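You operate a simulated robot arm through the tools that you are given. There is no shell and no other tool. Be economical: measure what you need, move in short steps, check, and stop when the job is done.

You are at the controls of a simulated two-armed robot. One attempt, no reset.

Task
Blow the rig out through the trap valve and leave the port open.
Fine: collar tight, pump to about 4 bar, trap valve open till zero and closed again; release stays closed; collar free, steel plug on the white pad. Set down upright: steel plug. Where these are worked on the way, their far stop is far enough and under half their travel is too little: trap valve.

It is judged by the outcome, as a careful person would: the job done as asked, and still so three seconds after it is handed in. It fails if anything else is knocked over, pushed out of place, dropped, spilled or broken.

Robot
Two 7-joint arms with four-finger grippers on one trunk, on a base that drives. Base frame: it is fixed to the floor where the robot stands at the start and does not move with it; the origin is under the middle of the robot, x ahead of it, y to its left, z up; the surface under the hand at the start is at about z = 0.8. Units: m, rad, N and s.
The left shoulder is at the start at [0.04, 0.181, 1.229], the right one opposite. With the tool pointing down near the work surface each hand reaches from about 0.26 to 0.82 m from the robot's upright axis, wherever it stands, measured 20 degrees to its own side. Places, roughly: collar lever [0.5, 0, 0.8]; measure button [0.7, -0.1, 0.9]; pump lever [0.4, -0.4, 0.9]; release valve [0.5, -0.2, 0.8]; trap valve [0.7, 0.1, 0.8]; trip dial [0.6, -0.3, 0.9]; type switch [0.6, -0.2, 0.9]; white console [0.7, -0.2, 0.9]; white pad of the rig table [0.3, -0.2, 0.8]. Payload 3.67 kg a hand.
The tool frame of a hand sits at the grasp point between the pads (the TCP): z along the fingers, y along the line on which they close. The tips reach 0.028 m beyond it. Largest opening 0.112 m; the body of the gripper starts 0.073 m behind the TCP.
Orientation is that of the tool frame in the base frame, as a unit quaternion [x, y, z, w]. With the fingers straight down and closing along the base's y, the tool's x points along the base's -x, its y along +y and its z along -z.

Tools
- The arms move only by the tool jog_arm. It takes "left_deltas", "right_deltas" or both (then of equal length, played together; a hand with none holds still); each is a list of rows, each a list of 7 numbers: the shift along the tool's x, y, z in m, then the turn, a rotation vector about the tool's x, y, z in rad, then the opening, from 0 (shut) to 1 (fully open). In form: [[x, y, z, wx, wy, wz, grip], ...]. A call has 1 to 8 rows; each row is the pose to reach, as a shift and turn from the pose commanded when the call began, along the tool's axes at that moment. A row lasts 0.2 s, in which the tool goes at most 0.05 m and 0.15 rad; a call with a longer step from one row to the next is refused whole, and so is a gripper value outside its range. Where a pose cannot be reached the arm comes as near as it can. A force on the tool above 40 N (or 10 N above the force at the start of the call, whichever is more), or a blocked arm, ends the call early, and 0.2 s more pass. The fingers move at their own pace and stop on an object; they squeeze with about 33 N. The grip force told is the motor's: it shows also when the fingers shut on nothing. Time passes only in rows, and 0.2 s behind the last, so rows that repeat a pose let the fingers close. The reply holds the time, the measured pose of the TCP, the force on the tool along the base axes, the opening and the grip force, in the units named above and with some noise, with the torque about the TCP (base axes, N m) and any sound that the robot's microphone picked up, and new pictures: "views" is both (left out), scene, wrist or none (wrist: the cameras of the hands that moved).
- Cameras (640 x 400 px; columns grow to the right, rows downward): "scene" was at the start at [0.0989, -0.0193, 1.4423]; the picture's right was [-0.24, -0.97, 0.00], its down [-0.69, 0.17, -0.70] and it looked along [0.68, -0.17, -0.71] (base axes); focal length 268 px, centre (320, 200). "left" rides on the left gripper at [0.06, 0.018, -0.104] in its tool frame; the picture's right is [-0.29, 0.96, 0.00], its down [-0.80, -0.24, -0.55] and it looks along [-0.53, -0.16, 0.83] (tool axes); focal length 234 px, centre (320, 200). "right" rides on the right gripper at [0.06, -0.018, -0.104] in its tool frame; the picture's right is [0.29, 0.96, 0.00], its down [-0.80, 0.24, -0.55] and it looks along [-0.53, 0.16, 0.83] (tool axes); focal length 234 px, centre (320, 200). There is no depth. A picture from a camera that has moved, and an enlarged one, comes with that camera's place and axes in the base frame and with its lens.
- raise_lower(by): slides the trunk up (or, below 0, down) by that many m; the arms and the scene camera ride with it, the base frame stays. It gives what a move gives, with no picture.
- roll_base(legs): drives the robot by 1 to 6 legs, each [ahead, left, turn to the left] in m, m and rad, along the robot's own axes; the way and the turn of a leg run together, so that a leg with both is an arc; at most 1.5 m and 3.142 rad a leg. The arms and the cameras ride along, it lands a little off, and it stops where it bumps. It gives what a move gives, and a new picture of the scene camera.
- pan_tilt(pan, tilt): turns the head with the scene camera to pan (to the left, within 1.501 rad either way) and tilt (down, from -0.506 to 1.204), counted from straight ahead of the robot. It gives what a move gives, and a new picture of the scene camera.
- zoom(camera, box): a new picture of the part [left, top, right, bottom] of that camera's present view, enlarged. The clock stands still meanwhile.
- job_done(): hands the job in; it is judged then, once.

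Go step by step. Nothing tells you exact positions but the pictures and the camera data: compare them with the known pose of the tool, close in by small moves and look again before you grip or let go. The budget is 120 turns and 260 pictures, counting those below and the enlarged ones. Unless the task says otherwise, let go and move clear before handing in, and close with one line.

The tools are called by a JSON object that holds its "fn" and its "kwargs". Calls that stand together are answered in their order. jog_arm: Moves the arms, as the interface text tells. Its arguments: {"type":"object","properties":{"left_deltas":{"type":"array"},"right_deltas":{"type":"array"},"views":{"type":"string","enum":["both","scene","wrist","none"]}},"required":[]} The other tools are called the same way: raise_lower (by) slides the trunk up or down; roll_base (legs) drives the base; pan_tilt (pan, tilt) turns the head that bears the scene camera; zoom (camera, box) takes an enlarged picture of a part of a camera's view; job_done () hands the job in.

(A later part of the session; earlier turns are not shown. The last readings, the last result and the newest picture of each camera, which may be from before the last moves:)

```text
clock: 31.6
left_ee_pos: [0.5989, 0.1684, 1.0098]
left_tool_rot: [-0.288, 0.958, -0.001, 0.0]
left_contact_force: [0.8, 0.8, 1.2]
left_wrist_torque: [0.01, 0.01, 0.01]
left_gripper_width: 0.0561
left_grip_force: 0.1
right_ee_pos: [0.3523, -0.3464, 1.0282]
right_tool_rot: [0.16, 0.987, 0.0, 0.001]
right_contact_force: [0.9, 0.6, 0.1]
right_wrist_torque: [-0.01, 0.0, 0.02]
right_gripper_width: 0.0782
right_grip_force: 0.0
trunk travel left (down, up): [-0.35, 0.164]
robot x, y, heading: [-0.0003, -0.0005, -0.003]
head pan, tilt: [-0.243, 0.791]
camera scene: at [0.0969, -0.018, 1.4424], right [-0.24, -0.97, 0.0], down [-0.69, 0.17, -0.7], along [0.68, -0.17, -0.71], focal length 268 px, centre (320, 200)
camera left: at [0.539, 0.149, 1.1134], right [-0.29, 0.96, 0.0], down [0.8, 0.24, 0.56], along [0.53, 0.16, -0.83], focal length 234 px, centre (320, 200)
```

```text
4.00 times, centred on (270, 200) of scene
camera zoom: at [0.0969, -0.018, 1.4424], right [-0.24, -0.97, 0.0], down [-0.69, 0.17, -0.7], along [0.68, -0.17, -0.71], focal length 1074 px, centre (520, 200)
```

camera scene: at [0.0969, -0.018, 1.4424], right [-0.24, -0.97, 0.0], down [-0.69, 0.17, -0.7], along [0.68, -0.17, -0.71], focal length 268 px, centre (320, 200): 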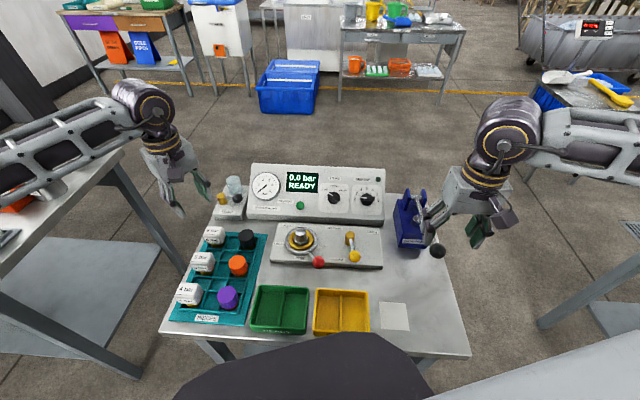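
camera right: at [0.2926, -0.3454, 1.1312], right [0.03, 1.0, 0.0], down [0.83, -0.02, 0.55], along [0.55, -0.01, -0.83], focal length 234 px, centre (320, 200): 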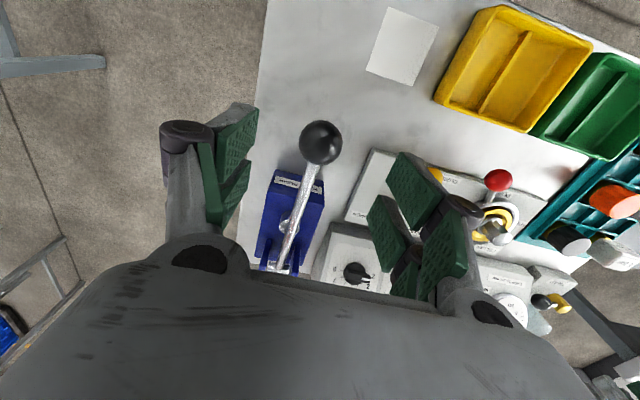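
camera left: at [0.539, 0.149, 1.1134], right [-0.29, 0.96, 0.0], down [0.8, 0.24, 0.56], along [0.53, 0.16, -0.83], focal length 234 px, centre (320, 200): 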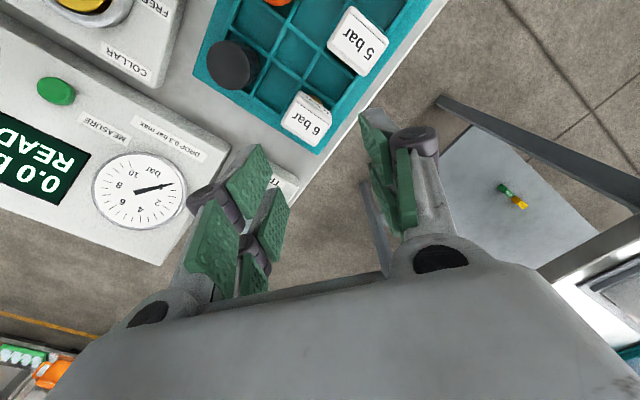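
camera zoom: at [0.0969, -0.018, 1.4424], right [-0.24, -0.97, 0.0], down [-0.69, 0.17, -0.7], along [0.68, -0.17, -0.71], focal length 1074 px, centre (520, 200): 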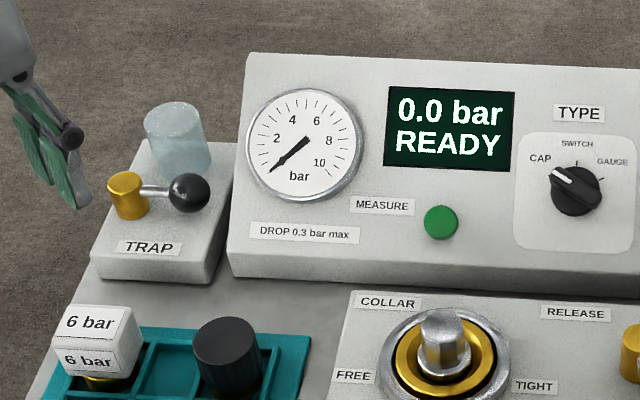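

The trap valve is back at its original closed angle and the display reads 0.0 bar. Next I'll bring the left fork above the collar lever to free it.

{"fn": "jog_arm", "kwargs": {"left_deltas": [[0.0386, -0.0209, 0.0, 0, 0, 0.04, 0.5], [0.0772, -0.0419, 0.005, 0, 0, 0.08, 0.5], [0.1158, -0.0628, 0.015, 0, 0, 0.12, 0.5], [0.1543, -0.0838, 0.025, 0, 0, 0.16, 0.5], [0.193, -0.1047, 0.035, 0, 0, 0.2, 0.5], [0.2315, -0.1257, 0.045, 0, 0, 0.25, 0.5], [0.27, -0.1466, 0.055, 0, 0, 0.3, 0.5]], "views": "wrist"}}

{"fn": "zoom", "kwargs": {"camera": "scene", "box": [250, 200, 390, 290]}}

```text
clock: 33.2
left_ee_pos: [0.4567, -0.1056, 0.9529]
left_tool_rot: [-0.142, 0.99, 0.0, 0.001]
left_contact_force: [-0.7, 0.6, 0.1]
left_wrist_torque: [0.01, 0.02, 0.0]
left_gripper_width: 0.0559
left_grip_force: 0.1
right_ee_pos: [0.3522, -0.3472, 1.027]
right_tool_rot: [0.158, 0.987, 0.001, 0.0]
right_contact_force: [-0.1, -0.2, -0.3]
right_wrist_torque: [0.03, 0.04, 0.02]
right_gripper_width: 0.0786
right_grip_force: 0.0
trunk travel left (down, up): [-0.35, 0.164]
robot x, y, heading: [0.0022, 0.0017, 0.002]
head pan, tilt: [-0.243, 0.791]
camera left: at [0.3936, -0.1068, 1.0577], right [0.01, 1.0, 0.0], down [0.83, 0.0, 0.56], along [0.56, 0.0, -0.83], focal length 234 px, centre (320, 200)
```

left: 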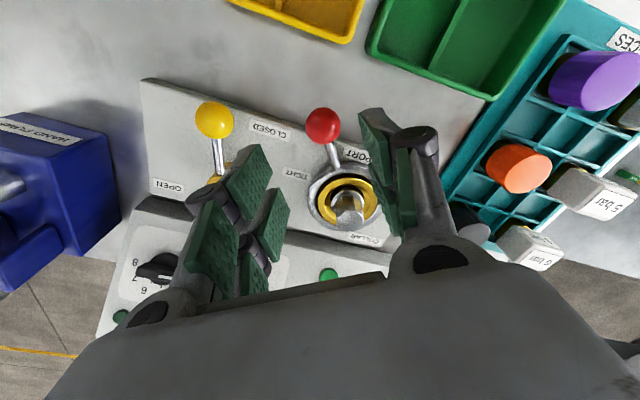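

```text
4.44 times, centred on (320, 245) of scene
camera zoom: at [0.0979, -0.021, 1.4423], right [-0.24, -0.97, 0.0], down [-0.69, 0.17, -0.7], along [0.68, -0.17, -0.71], focal length 1193 px, centre (320, 0)
```

zoom: 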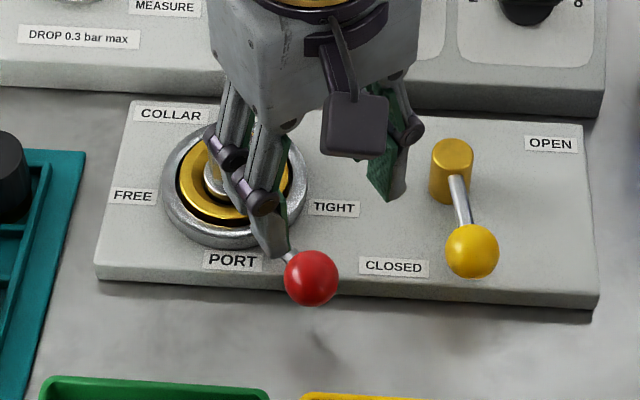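

The red ball is directly under the fork. I'll lower around it and start sweeping it back toward FREE.

{"fn": "jog_arm", "kwargs": {"left_deltas": [[0, 0, 0.035, 0, 0, 0, 0.42], [0, 0, 0.07, 0, 0, 0, 0.42], [0, 0, 0.095, 0, 0, 0, 0.42], [-0.0011, 0.014, 0.095, 0, 0, 0.14, 0.42], [-0.0042, 0.0276, 0.095, 0, 0, 0.28, 0.42], [-0.0093, 0.0407, 0.095, 0, 0, 0.42, 0.42], [-0.0163, 0.0528, 0.095, 0, 0, 0.56, 0.42], [-0.0251, 0.0637, 0.095, 0, 0, 0.7, 0.42]], "views": "both"}}

```text
clock: 35.0
left_ee_pos: [0.4622, -0.0372, 0.8576]
left_tool_rot: [0.206, 0.979, -0.001, 0.001]
left_contact_force: [-0.4, -1.2, 0.0]
left_wrist_torque: [0.03, 0.04, -0.01]
left_gripper_width: 0.0473
left_grip_force: 0.6
right_ee_pos: [0.353, -0.347, 1.0275]
right_tool_rot: [0.159, 0.987, 0.0, 0.0]
right_contact_force: [0.2, 1.5, -1.9]
right_wrist_torque: [-0.01, 0.0, -0.01]
right_gripper_width: 0.0784
right_grip_force: 0.1
trunk travel left (down, up): [-0.35, 0.164]
robot x, y, heading: [0.0004, 0.0021, -0.002]
head pan, tilt: [-0.243, 0.791]
camera scene: at [0.0983, -0.0187, 1.4423], right [-0.24, -0.97, 0.0], down [-0.69, 0.17, -0.7], along [0.68, -0.17, -0.71], focal length 268 px, centre (320, 200)
camera left: at [0.4156, 0.0027, 0.9625], right [0.65, 0.76, 0.0], down [0.63, -0.54, 0.56], along [0.42, -0.36, -0.83], focal length 234 px, centre (320, 200)
```

scene: 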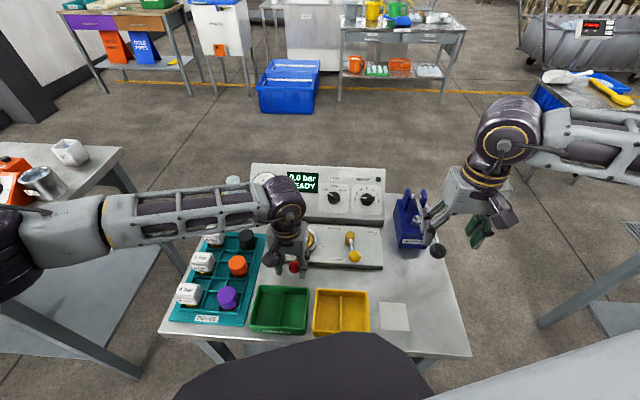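
left: 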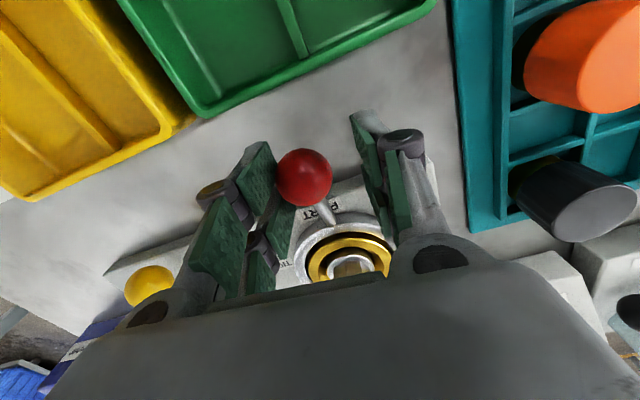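

It's moving freely. I'll narrow the fork and finish the sweep to the FREE stop.

{"fn": "jog_arm", "kwargs": {"left_deltas": [[0.0015, 0.004, 0, 0, 0, 0.05, 0.34], [0.001, 0.0138, 0, 0, 0, 0.18, 0.34], [-0.002, 0.0274, 0, 0, 0, 0.31, 0.34], [-0.007, 0.0403, 0, 0, 0, 0.44, 0.34], [-0.0095, 0.0455, 0, 0, 0, 0.52, 0.34], [-0.012, 0.0495, 0, 0, 0, 0.56, 0.34], [-0.014, 0.053, 0, 0, 0, 0.58, 0.34]], "views": "both"}}

{"fn": "zoom", "kwargs": {"camera": "scene", "box": [230, 200, 370, 290]}}

```text
clock: 36.6
left_ee_pos: [0.4938, 0.0037, 0.8567]
left_tool_rot: [0.478, 0.878, -0.001, 0.001]
left_contact_force: [-10.1, -6.3, -2.1]
left_wrist_torque: [-0.05, 0.07, 0.09]
left_gripper_width: 0.0443
left_grip_force: 5.1
right_ee_pos: [0.352, -0.3482, 1.0266]
right_tool_rot: [0.16, 0.987, 0.001, 0.0]
right_contact_force: [-0.5, -0.8, 0.4]
right_wrist_torque: [0.01, -0.01, 0.0]
right_gripper_width: 0.0782
right_grip_force: 0.1
trunk travel left (down, up): [-0.35, 0.164]
robot x, y, heading: [-0.0003, -0.0044, -0.006]
head pan, tilt: [-0.243, 0.791]
camera scene: at [0.0969, -0.0203, 1.4424], right [-0.24, -0.97, 0.0], down [-0.69, 0.17, -0.7], along [0.68, -0.17, -0.71], focal length 268 px, centre (320, 200)
camera left: at [0.4777, 0.0633, 0.9623], right [0.96, 0.28, 0.0], down [0.23, -0.8, 0.56], along [0.15, -0.53, -0.83], focal length 234 px, centre (320, 200)
```

scene: 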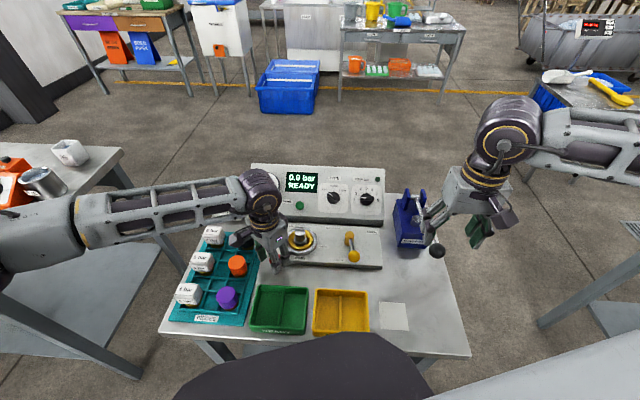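
left: 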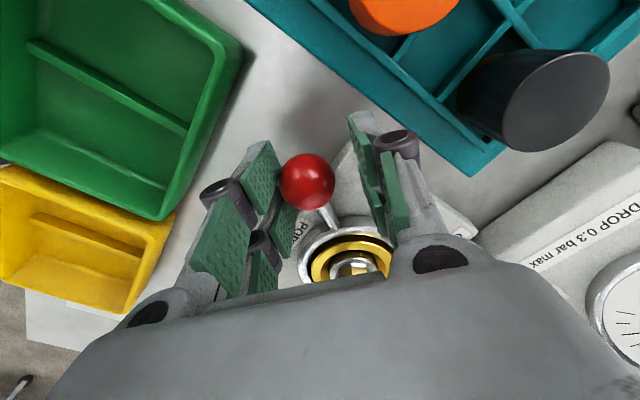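

```text
4.44 times, centred on (300, 245) of scene
camera zoom: at [0.0969, -0.0203, 1.4424], right [-0.24, -0.97, 0.0], down [-0.69, 0.17, -0.7], along [0.68, -0.17, -0.71], focal length 1193 px, centre (409, 0)
```

zoom: 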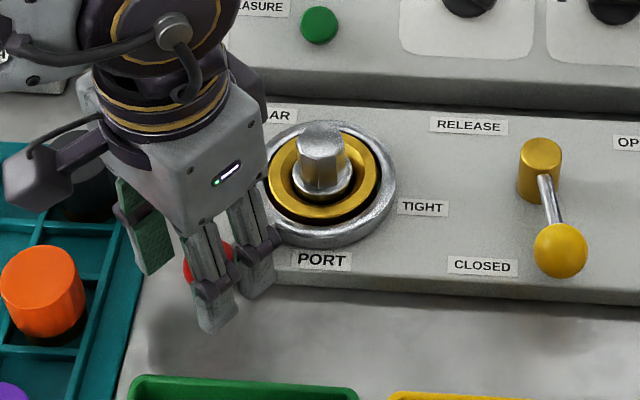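

The collar lever is at its FREE stop. I'll withdraw the left hand and park it to the left.

{"fn": "jog_arm", "kwargs": {"left_deltas": [[0, -0.005, 0, 0, 0, 0, 0.42], [0, -0.005, -0.02, 0, 0, 0, 0.42], [0, -0.005, -0.065, 0, 0, 0, 0.42], [0, -0.005, -0.11, 0, 0, 0, 0.42], [0.02, 0.005, -0.15, 0, 0, -0.1, 0.42], [0.06, 0.02, -0.17, 0, 0, -0.22, 0.42], [0.1, 0.04, -0.18, 0, 0, -0.35, 0.42], [0.14, 0.06, -0.19, 0, 0, -0.48, 0.42]], "right_deltas": [[0, 0, -0.02, 0, 0, 0, 0.6], [0, 0, -0.03, 0, 0, 0, 0.6], [-0.02, 0.02, -0.03, 0, 0, 0, 0.6], [-0.04, 0.04, -0.03, 0, 0, 0, 0.6], [-0.06, 0.06, -0.03, 0, 0, 0, 0.6], [-0.08, 0.08, -0.03, 0, 0, 0, 0.6], [-0.085, 0.11, -0.03, 0, 0, 0, 0.6], [-0.09, 0.15, -0.03, 0, 0, 0, 0.6]], "views": "both"}}

{"fn": "zoom", "kwargs": {"camera": "scene", "box": [230, 200, 370, 290]}}

```text
clock: 38.4
left_ee_pos: [0.4704, 0.1591, 1.0473]
left_tool_rot: [0.254, 0.967, -0.002, 0.0]
left_contact_force: [0.5, 0.7, -0.6]
left_wrist_torque: [-0.06, 0.02, 0.02]
left_gripper_width: 0.0471
left_grip_force: 0.1
right_ee_pos: [0.486, -0.2301, 1.0567]
right_tool_rot: [0.16, 0.987, -0.001, -0.001]
right_contact_force: [0.3, 0.2, -0.2]
right_wrist_torque: [-0.04, 0.07, -0.02]
right_gripper_width: 0.0675
right_grip_force: 0.1
trunk travel left (down, up): [-0.35, 0.164]
robot x, y, heading: [0.0009, -0.0007, 0.005]
head pan, tilt: [-0.243, 0.791]
camera scene: at [0.099, -0.0153, 1.4423], right [-0.24, -0.97, 0.0], down [-0.69, 0.17, -0.7], along [0.68, -0.17, -0.71], focal length 268 px, centre (320, 200)
camera right: at [0.4237, -0.2282, 1.1625], right [0.03, 1.0, 0.0], down [0.83, -0.02, 0.55], along [0.55, -0.02, -0.83], focal length 234 px, centre (320, 200)
camera left: at [0.4277, 0.2039, 1.1517], right [0.72, 0.69, 0.0], down [0.58, -0.6, 0.56], along [0.38, -0.4, -0.83], focal length 234 px, centre (320, 200)
```

scene: 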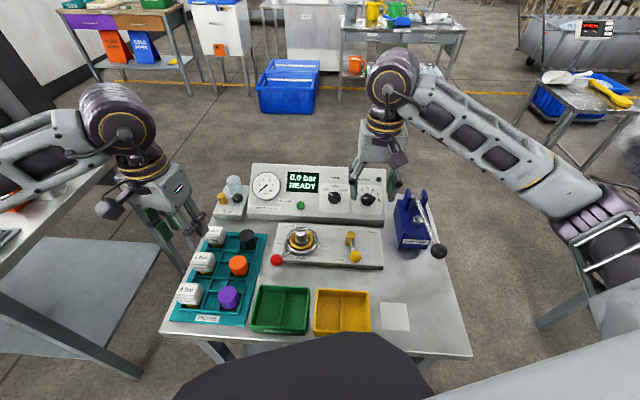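
right: 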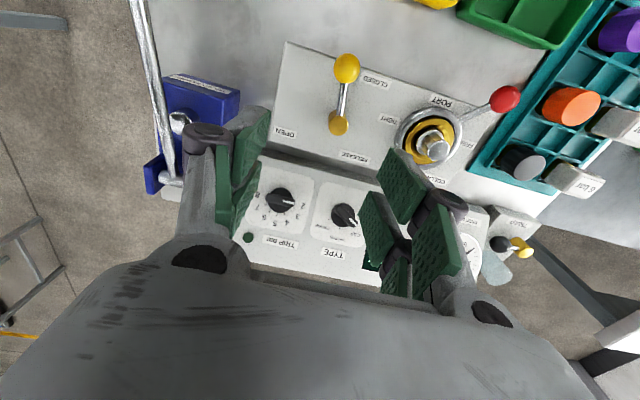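
left: 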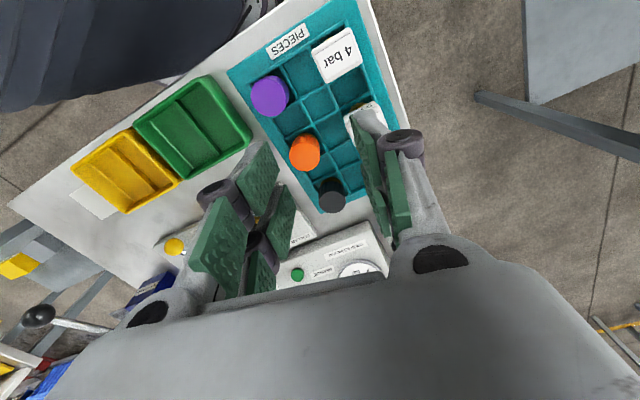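

```text
4.44 times, centred on (300, 245) of scene
camera zoom: at [0.099, -0.0153, 1.4423], right [-0.24, -0.97, 0.0], down [-0.69, 0.17, -0.7], along [0.68, -0.17, -0.71], focal length 1193 px, centre (409, 0)
```

zoom: 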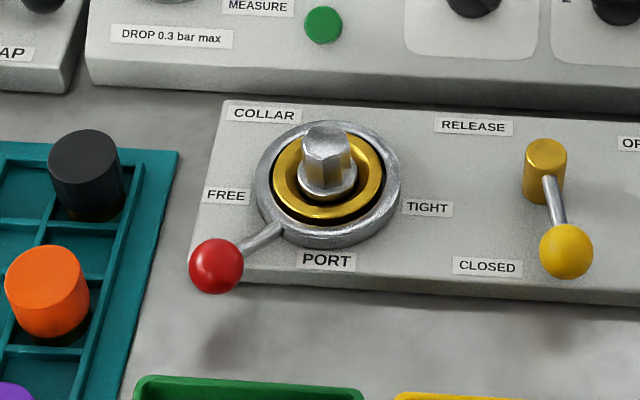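

The collar is free, the release is closed and the trap is closed. I'll bring the right hand above the plug.

{"fn": "jog_arm", "kwargs": {"right_deltas": [[-0.0015, 0.041, 0.01, 0, 0, 0, 0.6], [-0.003, 0.082, 0.02, 0, 0, 0, 0.6], [-0.0045, 0.123, 0.035, 0, 0, 0, 0.6], [-0.0058, 0.163, 0.057, 0, 0, 0, 0.6], [-0.0058, 0.163, 0.077, 0, 0, 0, 0.6], [-0.0058, 0.163, 0.097, 0, 0, 0, 0.6]], "views": "both"}}

{"fn": "zoom", "kwargs": {"camera": "right", "box": [220, 90, 420, 230]}}

{"fn": "zoom", "kwargs": {"camera": "scene", "box": [250, 200, 370, 280]}}

```text
clock: 39.8
left_ee_pos: [0.4706, 0.1556, 1.048]
left_tool_rot: [0.254, 0.967, 0.0, 0.001]
left_contact_force: [0.3, 0.1, 0.2]
left_wrist_torque: [-0.02, 0.0, -0.01]
left_gripper_width: 0.047
left_grip_force: 0.1
right_ee_pos: [0.5445, -0.0799, 0.9593]
right_tool_rot: [0.16, 0.987, 0.001, 0.0]
right_contact_force: [-0.3, -0.1, -0.7]
right_wrist_torque: [0.02, 0.0, 0.03]
right_gripper_width: 0.0671
right_grip_force: 0.0
trunk travel left (down, up): [-0.35, 0.164]
robot x, y, heading: [-0.0022, 0.0027, 0.004]
head pan, tilt: [-0.243, 0.791]
camera scene: at [0.0987, -0.019, 1.4423], right [-0.24, -0.97, 0.0], down [-0.69, 0.17, -0.7], along [0.68, -0.17, -0.71], focal length 268 px, centre (320, 200)
camera right: at [0.4809, -0.0786, 1.0636], right [0.03, 1.0, 0.0], down [0.83, -0.02, 0.55], along [0.55, -0.02, -0.83], focal length 234 px, centre (320, 200)
```

scene: 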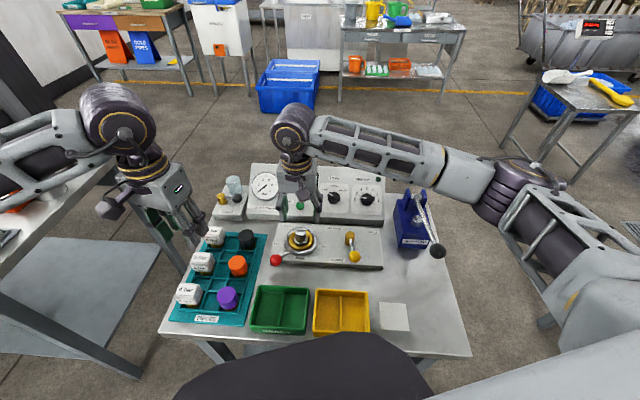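
right: 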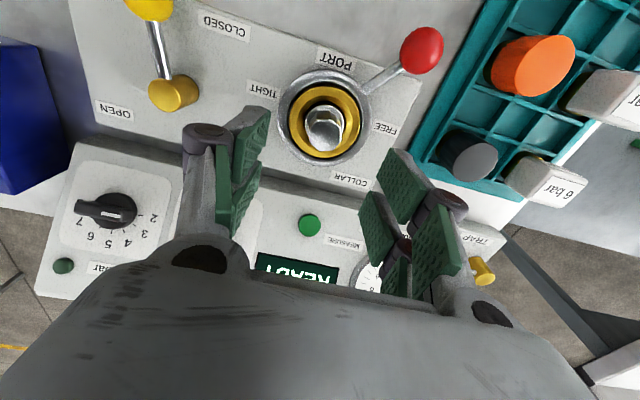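

```text
2.86 times, centred on (320, 160) of right
camera zoom: at [0.4809, -0.0786, 1.0636], right [0.03, 1.0, 0.0], down [0.83, -0.02, 0.55], along [0.55, -0.02, -0.83], focal length 669 px, centre (320, 314)
```

zoom: 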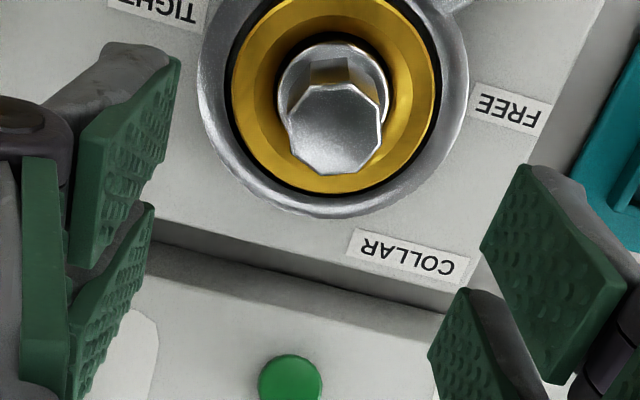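

```text
5.00 times, centred on (310, 240) of scene
camera zoom: at [0.0987, -0.019, 1.4423], right [-0.24, -0.97, 0.0], down [-0.69, 0.17, -0.7], along [0.68, -0.17, -0.71], focal length 1342 px, centre (370, 0)
```

zoom: 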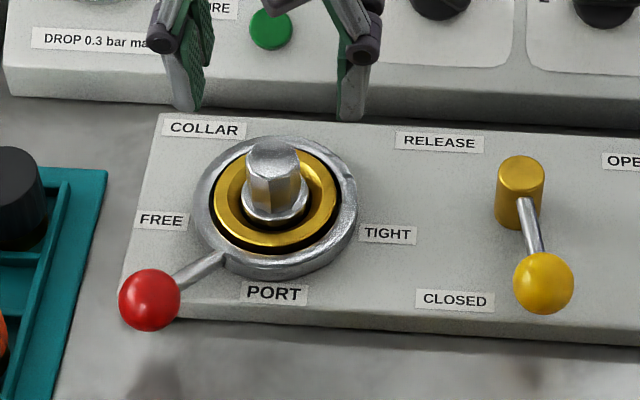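

The plug head is under the hand at about (0.540, -0.078), with its top near z=0.88. I'll lower the hand, check, then grip.

{"fn": "jog_arm", "kwargs": {"right_deltas": [[0.0044, 0.0006, 0.03, 0, 0, 0, 0.5], [0.0044, 0.0006, 0.055, 0, 0, 0, 0.5], [0.0044, 0.0006, 0.078, 0, 0, 0, 0.5], [0.0044, 0.0006, 0.078, 0, 0, 0, 0.5]], "views": "both"}}

{"fn": "zoom", "kwargs": {"camera": "scene", "box": [250, 200, 370, 280]}}

```text
clock: 40.8
left_ee_pos: [0.4706, 0.1558, 1.0473]
left_tool_rot: [0.254, 0.967, -0.001, 0.001]
left_contact_force: [0.6, 0.4, 0.2]
left_wrist_torque: [0.0, -0.02, -0.02]
left_gripper_width: 0.047
left_grip_force: 0.1
right_ee_pos: [0.5391, -0.0768, 0.8827]
right_tool_rot: [0.158, 0.987, 0.0, 0.0]
right_contact_force: [0.3, -0.2, -0.5]
right_wrist_torque: [0.01, -0.01, 0.0]
right_gripper_width: 0.0563
right_grip_force: 0.1
trunk travel left (down, up): [-0.35, 0.164]
robot x, y, heading: [-0.0011, 0.0037, 0.001]
head pan, tilt: [-0.243, 0.791]
camera scene: at [0.0983, -0.019, 1.4423], right [-0.24, -0.97, 0.0], down [-0.69, 0.17, -0.7], along [0.68, -0.17, -0.71], focal length 268 px, centre (320, 200)
camera right: at [0.4764, -0.0764, 0.9866], right [0.03, 1.0, 0.0], down [0.83, -0.02, 0.55], along [0.55, -0.02, -0.83], focal length 234 px, centre (320, 200)
```

scene: 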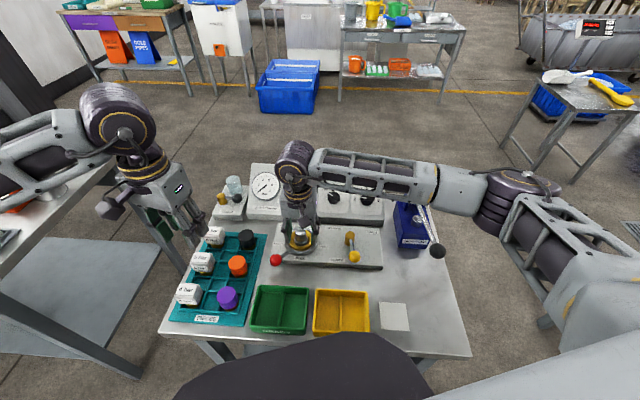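
right: 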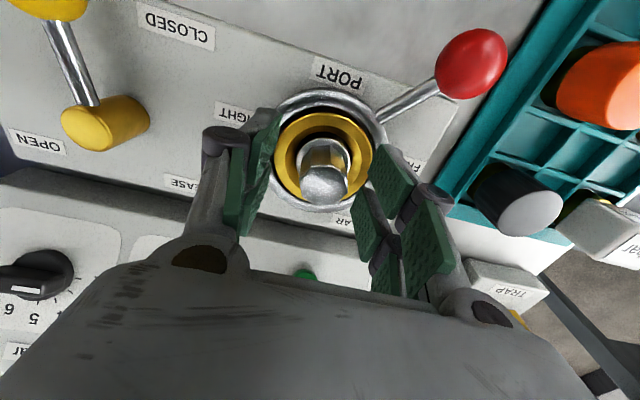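

```text
5.00 times, centred on (310, 240) of scene
camera zoom: at [0.0983, -0.019, 1.4423], right [-0.24, -0.97, 0.0], down [-0.69, 0.17, -0.7], along [0.68, -0.17, -0.71], focal length 1342 px, centre (370, 0)
```

zoom: 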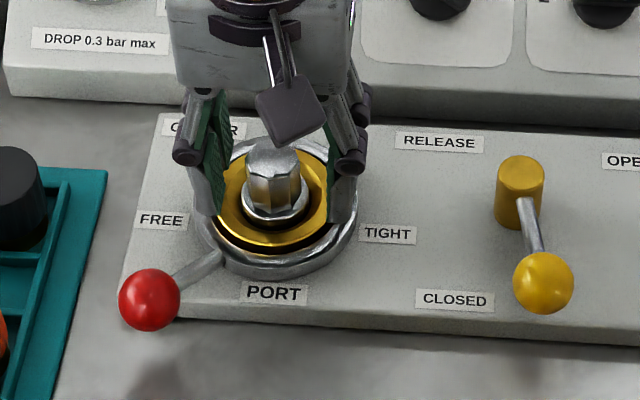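

It's well centred. I'll go a few millimetres lower and close on the plug head.

{"fn": "jog_arm", "kwargs": {"right_deltas": [[0, 0.001, 0.006, 0, 0, 0, 0.5], [0, 0.001, 0.006, 0, 0, 0, 0.2], [0, 0.001, 0.006, 0, 0, 0, 0.0], [0, 0.001, 0.006, 0, 0, 0, 0.0], [0, 0.001, 0.006, 0, 0, 0, 0.0]], "views": "wrist"}}

```text
clock: 42.0
left_ee_pos: [0.471, 0.1569, 1.0482]
left_tool_rot: [0.254, 0.967, -0.001, 0.0]
left_contact_force: [0.4, 0.1, 0.5]
left_wrist_torque: [-0.02, -0.03, 0.03]
left_gripper_width: 0.0471
left_grip_force: 0.0
right_ee_pos: [0.5395, -0.0756, 0.8766]
right_tool_rot: [0.159, 0.987, 0.0, 0.0]
right_contact_force: [1.8, 5.5, 1.6]
right_wrist_torque: [0.18, -0.11, 0.01]
right_gripper_width: 0.0288
right_grip_force: 32.9
trunk travel left (down, up): [-0.35, 0.164]
robot x, y, heading: [-0.0025, -0.0005, 0.002]
head pan, tilt: [-0.243, 0.791]
camera right: at [0.4766, -0.0746, 0.9812], right [0.03, 1.0, 0.0], down [0.83, -0.02, 0.55], along [0.55, -0.01, -0.83], focal length 234 px, centre (320, 200)
```

right: 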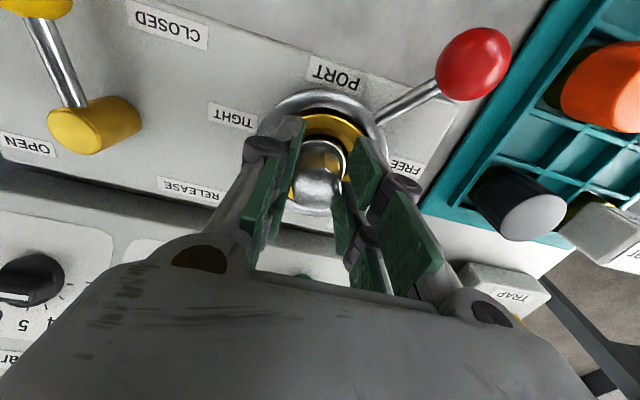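

Gripped. I'll lift straight up slowly.

{"fn": "jog_arm", "kwargs": {"right_deltas": [[0, 0.0005, -0.01, 0, 0, 0, 0], [0, 0.0005, -0.025, 0, 0, 0, 0], [0, 0.0005, -0.045, 0, 0, 0, 0], [0, 0.0005, -0.075, 0, 0, 0, 0], [0, 0.0005, -0.11, 0, 0, 0, 0]], "views": "both"}}

{"fn": "zoom", "kwargs": {"camera": "scene", "box": [230, 170, 370, 280]}}

```text
clock: 43.2
left_ee_pos: [0.4698, 0.1575, 1.0479]
left_tool_rot: [0.254, 0.967, -0.001, 0.001]
left_contact_force: [-1.2, 0.0, 1.2]
left_wrist_torque: [0.01, 0.0, 0.02]
left_gripper_width: 0.0468
left_grip_force: 0.0
right_ee_pos: [0.539, -0.0774, 0.9871]
right_tool_rot: [0.159, 0.987, -0.001, 0.0]
right_contact_force: [0.3, 0.0, -1.9]
right_wrist_torque: [-0.02, -0.01, -0.01]
right_gripper_width: 0.0289
right_grip_force: 32.5
trunk travel left (down, up): [-0.35, 0.164]
robot x, y, heading: [-0.0011, 0.0013, -0.003]
head pan, tilt: [-0.243, 0.791]
camera scene: at [0.0981, -0.0188, 1.4424], right [-0.24, -0.97, 0.0], down [-0.69, 0.17, -0.7], along [0.68, -0.17, -0.71], focal length 268 px, centre (320, 200)
camera right: at [0.4765, -0.0753, 1.0913], right [0.03, 1.0, 0.0], down [0.83, -0.02, 0.55], along [0.55, -0.02, -0.83], focal length 234 px, centre (320, 200)
```

scene: 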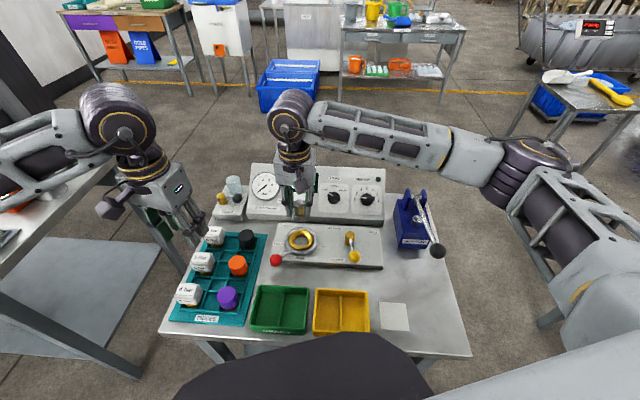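
right: 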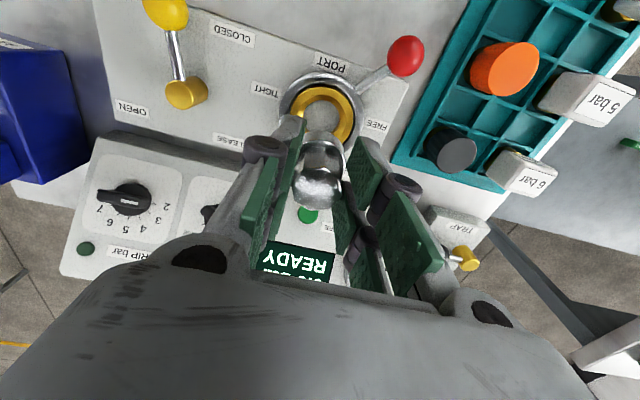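

```text
3.64 times, centred on (300, 225) of scene
camera zoom: at [0.0981, -0.0188, 1.4424], right [-0.24, -0.97, 0.0], down [-0.69, 0.17, -0.7], along [0.68, -0.17, -0.71], focal length 976 px, centre (393, 109)
```

zoom: 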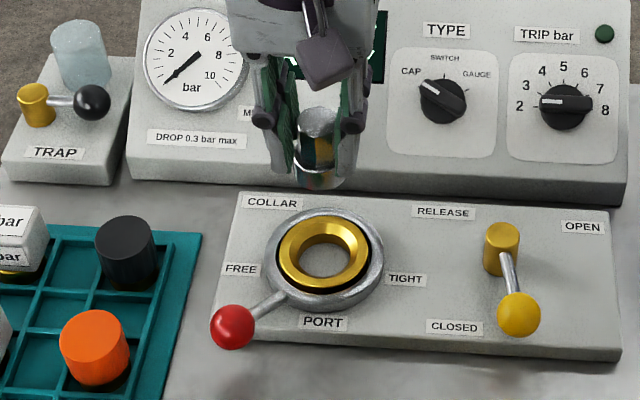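

The plug is out and the port is open. I'll carry it above the white pad at about (0.297, -0.248).

{"fn": "jog_arm", "kwargs": {"right_deltas": [[0.0251, -0.0341, 0, 0, 0, 0, 0], [0.0502, -0.0682, 0, 0, 0, 0, 0], [0.0753, -0.1023, 0, 0, 0, 0, 0], [0.1003, -0.1365, 0, 0, 0, 0, 0], [0.1254, -0.1706, 0, 0, 0, 0, 0], [0.1505, -0.2047, 0, 0, 0, 0, 0], [0.1756, -0.2388, 0, 0, 0, 0, 0], [0.1756, -0.2388, 0.03, 0, 0, 0, 0]], "views": "both"}}

{"fn": "zoom", "kwargs": {"camera": "scene", "box": [330, 220, 450, 350]}}

```text
clock: 45.0
left_ee_pos: [0.4711, 0.1565, 1.0475]
left_tool_rot: [0.253, 0.967, -0.001, 0.001]
left_contact_force: [0.4, -0.2, 1.8]
left_wrist_torque: [-0.03, 0.07, 0.03]
left_gripper_width: 0.0466
left_grip_force: 0.0
right_ee_pos: [0.3313, -0.2456, 0.949]
right_tool_rot: [0.159, 0.987, 0.0, -0.001]
right_contact_force: [-0.1, 0.3, -0.8]
right_wrist_torque: [-0.02, 0.03, -0.01]
right_gripper_width: 0.0291
right_grip_force: 32.9
right hand out of reach, approached as far as the arm can: row 6, 7, 8
trunk travel left (down, up): [-0.35, 0.164]
robot x, y, heading: [-0.0, 0.0037, -0.0]
head pan, tilt: [-0.243, 0.791]
camera scene: at [0.0986, -0.0192, 1.4423], right [-0.24, -0.97, 0.0], down [-0.69, 0.17, -0.7], along [0.68, -0.17, -0.71], focal length 268 px, centre (320, 200)
camera right: at [0.2694, -0.245, 1.054], right [0.03, 1.0, 0.0], down [0.83, -0.02, 0.55], along [0.55, -0.01, -0.83], focal length 234 px, centre (320, 200)
```

scene: 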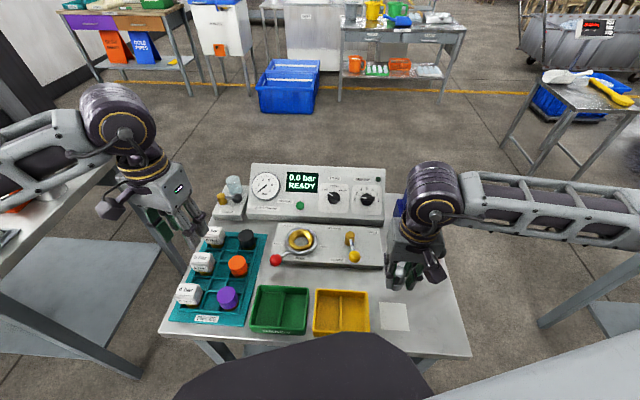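
right: 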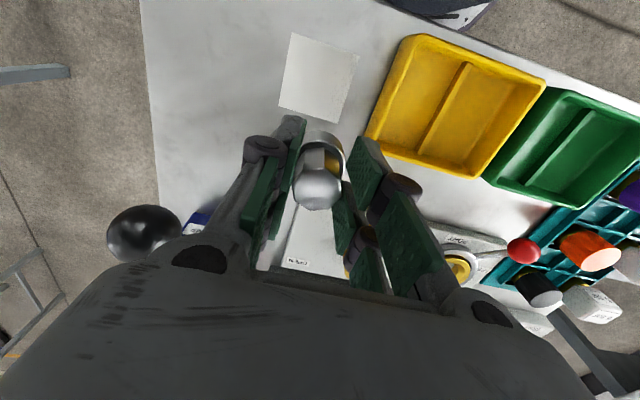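

```text
3.08 times, centred on (390, 285) of scene
camera zoom: at [0.0986, -0.0192, 1.4423], right [-0.24, -0.97, 0.0], down [-0.69, 0.17, -0.7], along [0.68, -0.17, -0.71], focal length 826 px, centre (105, -62)
```

zoom: 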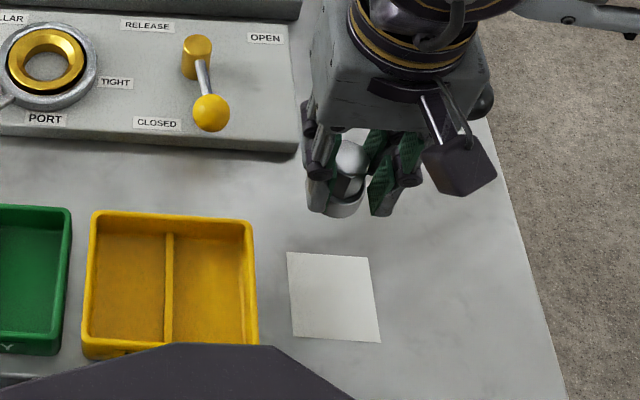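

The pose is just too close to the robot's axis for the arm. I'll roll the base back about 7 cm, with the plug well above everything, and then place it.

{"fn": "roll_base", "kwargs": {"legs": [[-0.07, 0, 0]]}}

```text
clock: 46.0
left_ee_pos: [0.4014, 0.1569, 1.0486]
left_tool_rot: [0.254, 0.967, -0.001, 0.0]
left_contact_force: [0.4, -0.3, -0.4]
left_wrist_torque: [-0.01, -0.05, 0.0]
left_gripper_width: 0.0469
left_grip_force: 0.0
right_ee_pos: [0.2636, -0.2456, 0.9494]
right_tool_rot: [0.16, 0.987, 0.0, -0.001]
right_contact_force: [0.0, -0.1, -1.6]
right_wrist_torque: [0.0, -0.02, -0.03]
right_gripper_width: 0.029
right_grip_force: 33.0
trunk travel left (down, up): [-0.35, 0.164]
robot x, y, heading: [-0.0697, -0.0014, 0.002]
head pan, tilt: [-0.243, 0.791]
camera scene: at [0.0295, -0.019, 1.4423], right [-0.24, -0.97, 0.0], down [-0.69, 0.17, -0.7], along [0.68, -0.17, -0.71], focal length 268 px, centre (320, 200)
```

scene: 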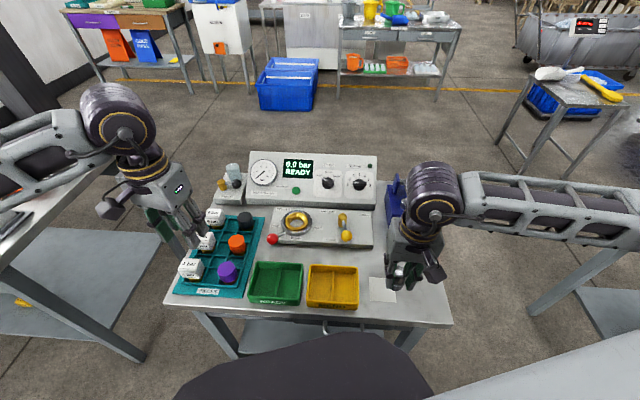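

Now I'll move forward over the pad and lower part way.

{"fn": "jog_arm", "kwargs": {"right_deltas": [[-0.0159, 0.0045, 0.0, 0, 0, 0, 0], [-0.0318, 0.009, 0.0, 0, 0, 0, 0], [-0.0318, 0.009, 0.03, 0, 0, 0, 0], [-0.0318, 0.009, 0.045, 0, 0, 0, 0]], "views": "both"}}

{"fn": "zoom", "kwargs": {"camera": "scene", "box": [330, 220, 450, 330]}}

```text
clock: 47.0
left_ee_pos: [0.4022, 0.1565, 1.0483]
left_tool_rot: [0.254, 0.967, -0.001, 0.0]
left_contact_force: [-0.3, -0.3, -0.1]
left_wrist_torque: [-0.01, 0.03, 0.01]
left_gripper_width: 0.0469
left_grip_force: 0.1
right_ee_pos: [0.2963, -0.2466, 0.9041]
right_tool_rot: [0.159, 0.987, 0.0, -0.002]
right_contact_force: [0.7, -0.5, -1.6]
right_wrist_torque: [0.0, 0.01, 0.0]
right_gripper_width: 0.029
right_grip_force: 33.3
trunk travel left (down, up): [-0.35, 0.164]
robot x, y, heading: [-0.0693, -0.0034, -0.002]
head pan, tilt: [-0.243, 0.791]
camera scene: at [0.0309, -0.019, 1.4422], right [-0.24, -0.97, 0.0], down [-0.69, 0.17, -0.7], along [0.68, -0.17, -0.71], focal length 268 px, centre (320, 200)
camera right: at [0.2339, -0.2469, 1.0087], right [0.03, 1.0, 0.0], down [0.83, -0.02, 0.55], along [0.55, -0.02, -0.83], focal length 234 px, centre (320, 200)
```

scene: 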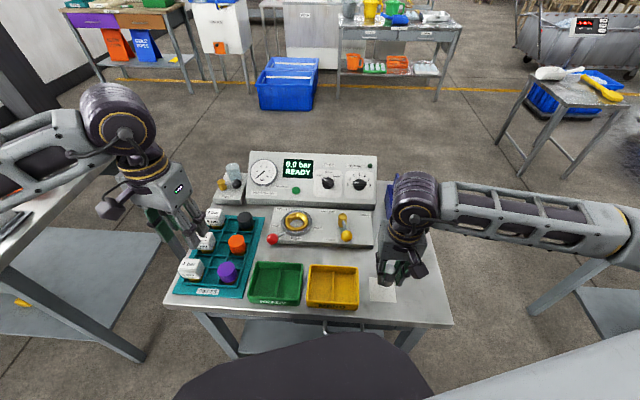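
right: 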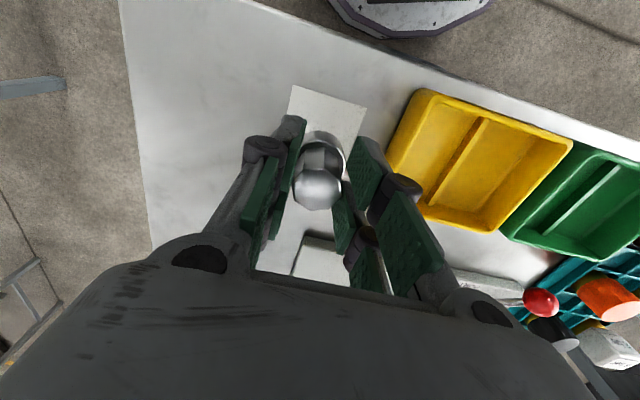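

```text
3.64 times, centred on (390, 275) of scene
camera zoom: at [0.0309, -0.019, 1.4422], right [-0.24, -0.97, 0.0], down [-0.69, 0.17, -0.7], along [0.68, -0.17, -0.71], focal length 976 px, centre (66, -73)
```

zoom: 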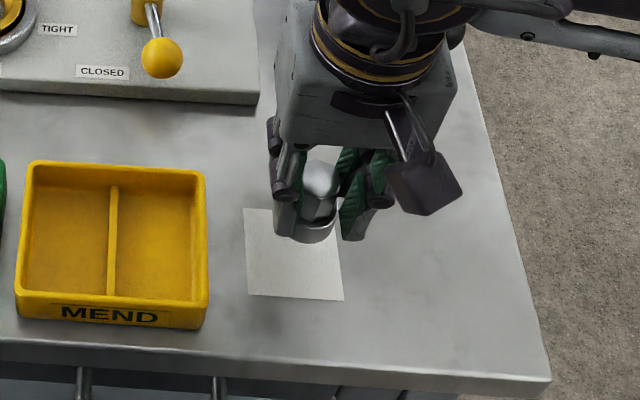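

It's centred over the pad with the plug bottom about 5 cm up. I'll lower it gently.

{"fn": "jog_arm", "kwargs": {"right_deltas": [[0, 0, 0.015, 0, 0, 0, 0], [0, 0, 0.028, 0, 0, 0, 0], [0, 0, 0.036, 0, 0, 0, 0], [0, 0, 0.04, 0, 0, 0, 0]], "views": "both"}}

{"fn": "zoom", "kwargs": {"camera": "scene", "box": [345, 245, 425, 315]}}

```text
clock: 48.0
left_ee_pos: [0.4016, 0.1556, 1.0485]
left_tool_rot: [0.254, 0.967, -0.001, 0.0]
left_contact_force: [0.7, 1.1, -0.4]
left_wrist_torque: [0.04, -0.02, -0.01]
left_gripper_width: 0.047
left_grip_force: 0.0
right_ee_pos: [0.2969, -0.2481, 0.8636]
right_tool_rot: [0.16, 0.987, 0.0, -0.001]
right_contact_force: [-0.3, 1.3, -1.0]
right_wrist_torque: [0.0, 0.0, 0.0]
right_gripper_width: 0.0288
right_grip_force: 33.0
trunk travel left (down, up): [-0.35, 0.164]
robot x, y, heading: [-0.0684, 0.0006, -0.003]
head pan, tilt: [-0.243, 0.791]
camera scene: at [0.0301, -0.0192, 1.4423], right [-0.24, -0.97, 0.0], down [-0.69, 0.17, -0.7], along [0.68, -0.17, -0.71], focal length 268 px, centre (320, 200)
camera right: at [0.2338, -0.2463, 0.9689], right [0.03, 1.0, 0.0], down [0.83, -0.02, 0.55], along [0.55, -0.02, -0.83], focal length 234 px, centre (320, 200)
```

scene: 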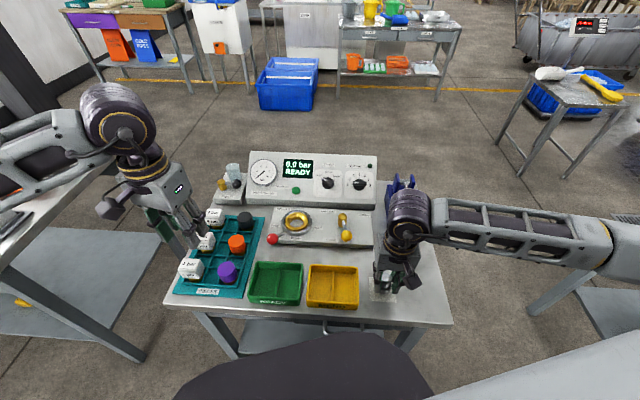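
right: 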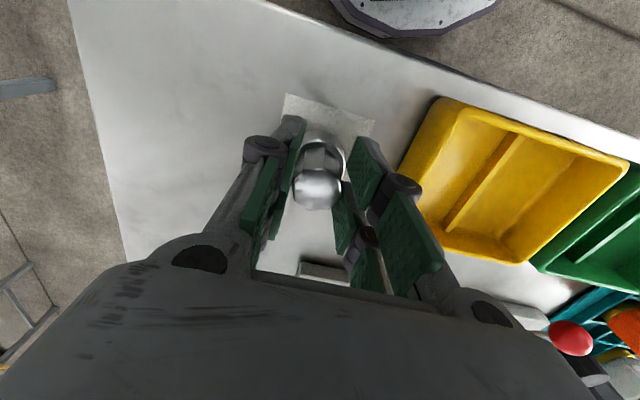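

```text
5.71 times, centred on (385, 280) of scene
camera zoom: at [0.0301, -0.0192, 1.4423], right [-0.24, -0.97, 0.0], down [-0.69, 0.17, -0.7], along [0.68, -0.17, -0.71], focal length 1534 px, centre (-51, -257)
```

zoom: 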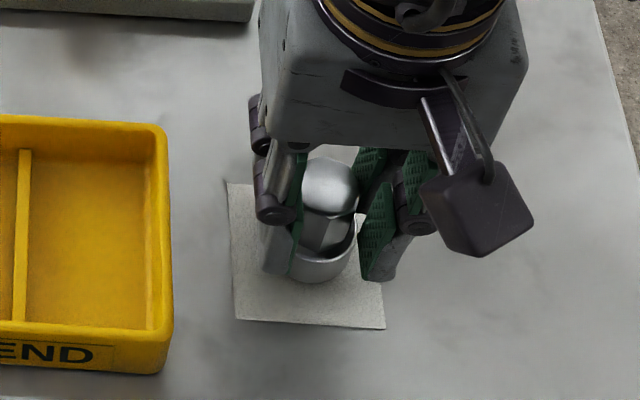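

Still in the air (no contact force). I'll creep down further.

{"fn": "jog_arm", "kwargs": {"right_deltas": [[0, 0, 0.003, 0, 0, 0, 0], [0, 0, 0.006, 0, 0, 0, 0], [0, 0, 0.008, 0, 0, 0, 0]], "views": "none"}}

{"fn": "zoom", "kwargs": {"camera": "scene", "box": [345, 245, 425, 315]}}

```text
clock: 48.8
left_ee_pos: [0.4011, 0.1561, 1.0471]
left_tool_rot: [0.254, 0.967, -0.001, 0.001]
left_contact_force: [0.0, -0.1, 0.2]
left_wrist_torque: [-0.01, 0.0, -0.01]
left_gripper_width: 0.0469
left_grip_force: 0.0
right_ee_pos: [0.2964, -0.2474, 0.8564]
right_tool_rot: [0.159, 0.987, 0.0, -0.001]
right_contact_force: [-0.3, -1.1, 2.6]
right_wrist_torque: [-0.08, 0.07, 0.0]
right_gripper_width: 0.0291
right_grip_force: 32.9
trunk travel left (down, up): [-0.35, 0.164]
robot x, y, heading: [-0.0696, -0.0002, -0.0]
head pan, tilt: [-0.243, 0.791]
```

```text
5.71 times, centred on (385, 280) of scene
camera zoom: at [0.0293, -0.019, 1.4424], right [-0.24, -0.97, 0.0], down [-0.69, 0.17, -0.7], along [0.68, -0.17, -0.71], focal length 1534 px, centre (-51, -257)
```

zoom: 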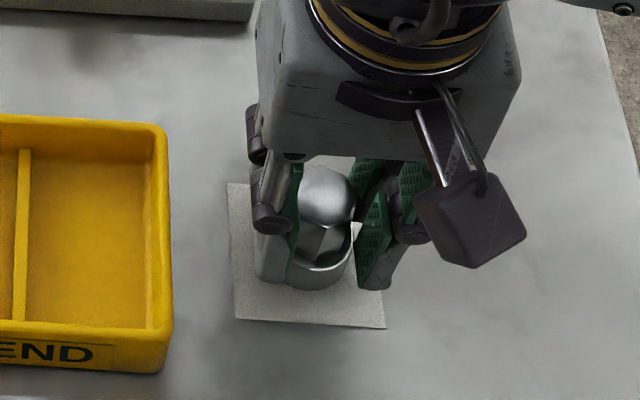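

Contact is starting. I'll seat it about a millimetre more.

{"fn": "jog_arm", "kwargs": {"right_deltas": [[0, 0, 0.0012, 0, 0, 0, 0], [0, 0, 0.0015, 0, 0, 0, 0]], "views": "none"}}

```text
clock: 49.4
left_ee_pos: [0.4009, 0.1551, 1.0485]
left_tool_rot: [0.255, 0.967, 0.001, 0.001]
left_contact_force: [-1.0, -0.5, 0.5]
left_wrist_torque: [0.0, 0.01, -0.02]
left_gripper_width: 0.047
left_grip_force: 0.1
right_ee_pos: [0.2962, -0.2479, 0.8565]
right_tool_rot: [0.159, 0.987, 0.0, 0.0]
right_contact_force: [-2.5, -2.4, 18.2]
right_wrist_torque: [-0.08, 0.1, 0.02]
right_gripper_width: 0.029
right_grip_force: 33.7
trunk travel left (down, up): [-0.35, 0.164]
robot x, y, heading: [-0.0691, 0.0033, -0.002]
head pan, tilt: [-0.243, 0.791]
```

The plug is seated on the pad with 18 N under it. I'll open slowly and look.

{"fn": "jog_arm", "kwargs": {"right_deltas": [[0, 0, -0.001, 0, 0, 0, 0.29], [0, 0, -0.001, 0, 0, 0, 0.4], [0, 0, -0.001, 0, 0, 0, 0.5], [0, 0, -0.001, 0, 0, 0, 0.5]], "views": "wrist"}}

{"fn": "zoom", "kwargs": {"camera": "scene", "box": [345, 245, 425, 315]}}

```text
clock: 50.4
left_ee_pos: [0.402, 0.1564, 1.0476]
left_tool_rot: [0.254, 0.967, -0.002, 0.0]
left_contact_force: [0.1, 0.0, 0.4]
left_wrist_torque: [0.0, -0.02, -0.01]
left_gripper_width: 0.0469
left_grip_force: 0.1
right_ee_pos: [0.2956, -0.2481, 0.8576]
right_tool_rot: [0.159, 0.987, 0.001, 0.0]
right_contact_force: [-0.8, 0.4, 0.3]
right_wrist_torque: [0.01, -0.01, 0.0]
right_gripper_width: 0.056
right_grip_force: 0.1
trunk travel left (down, up): [-0.35, 0.164]
robot x, y, heading: [-0.0685, 0.0041, 0.002]
head pan, tilt: [-0.243, 0.791]
camera right: at [0.2337, -0.2462, 0.9607], right [0.03, 1.0, 0.0], down [0.83, -0.02, 0.55], along [0.55, -0.02, -0.83], focal length 234 px, centre (320, 200)
```

right: 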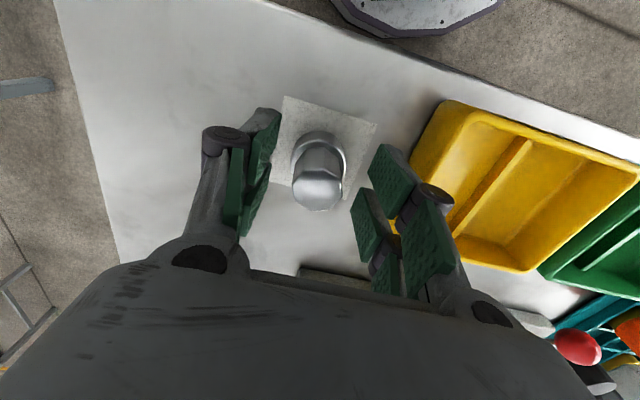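

```text
5.71 times, centred on (385, 280) of scene
camera zoom: at [0.0296, -0.019, 1.4423], right [-0.24, -0.97, 0.0], down [-0.69, 0.17, -0.7], along [0.68, -0.17, -0.71], focal length 1534 px, centre (-51, -257)
```

zoom: 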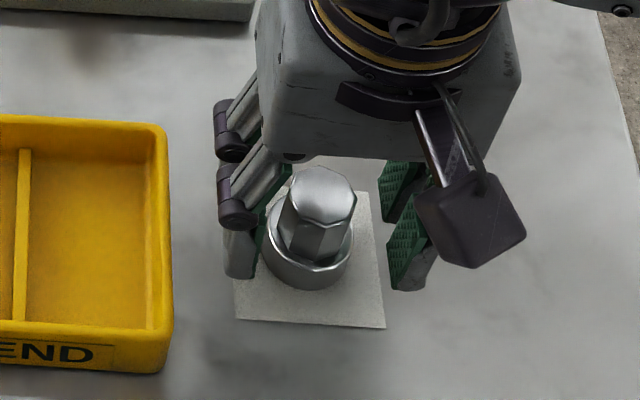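

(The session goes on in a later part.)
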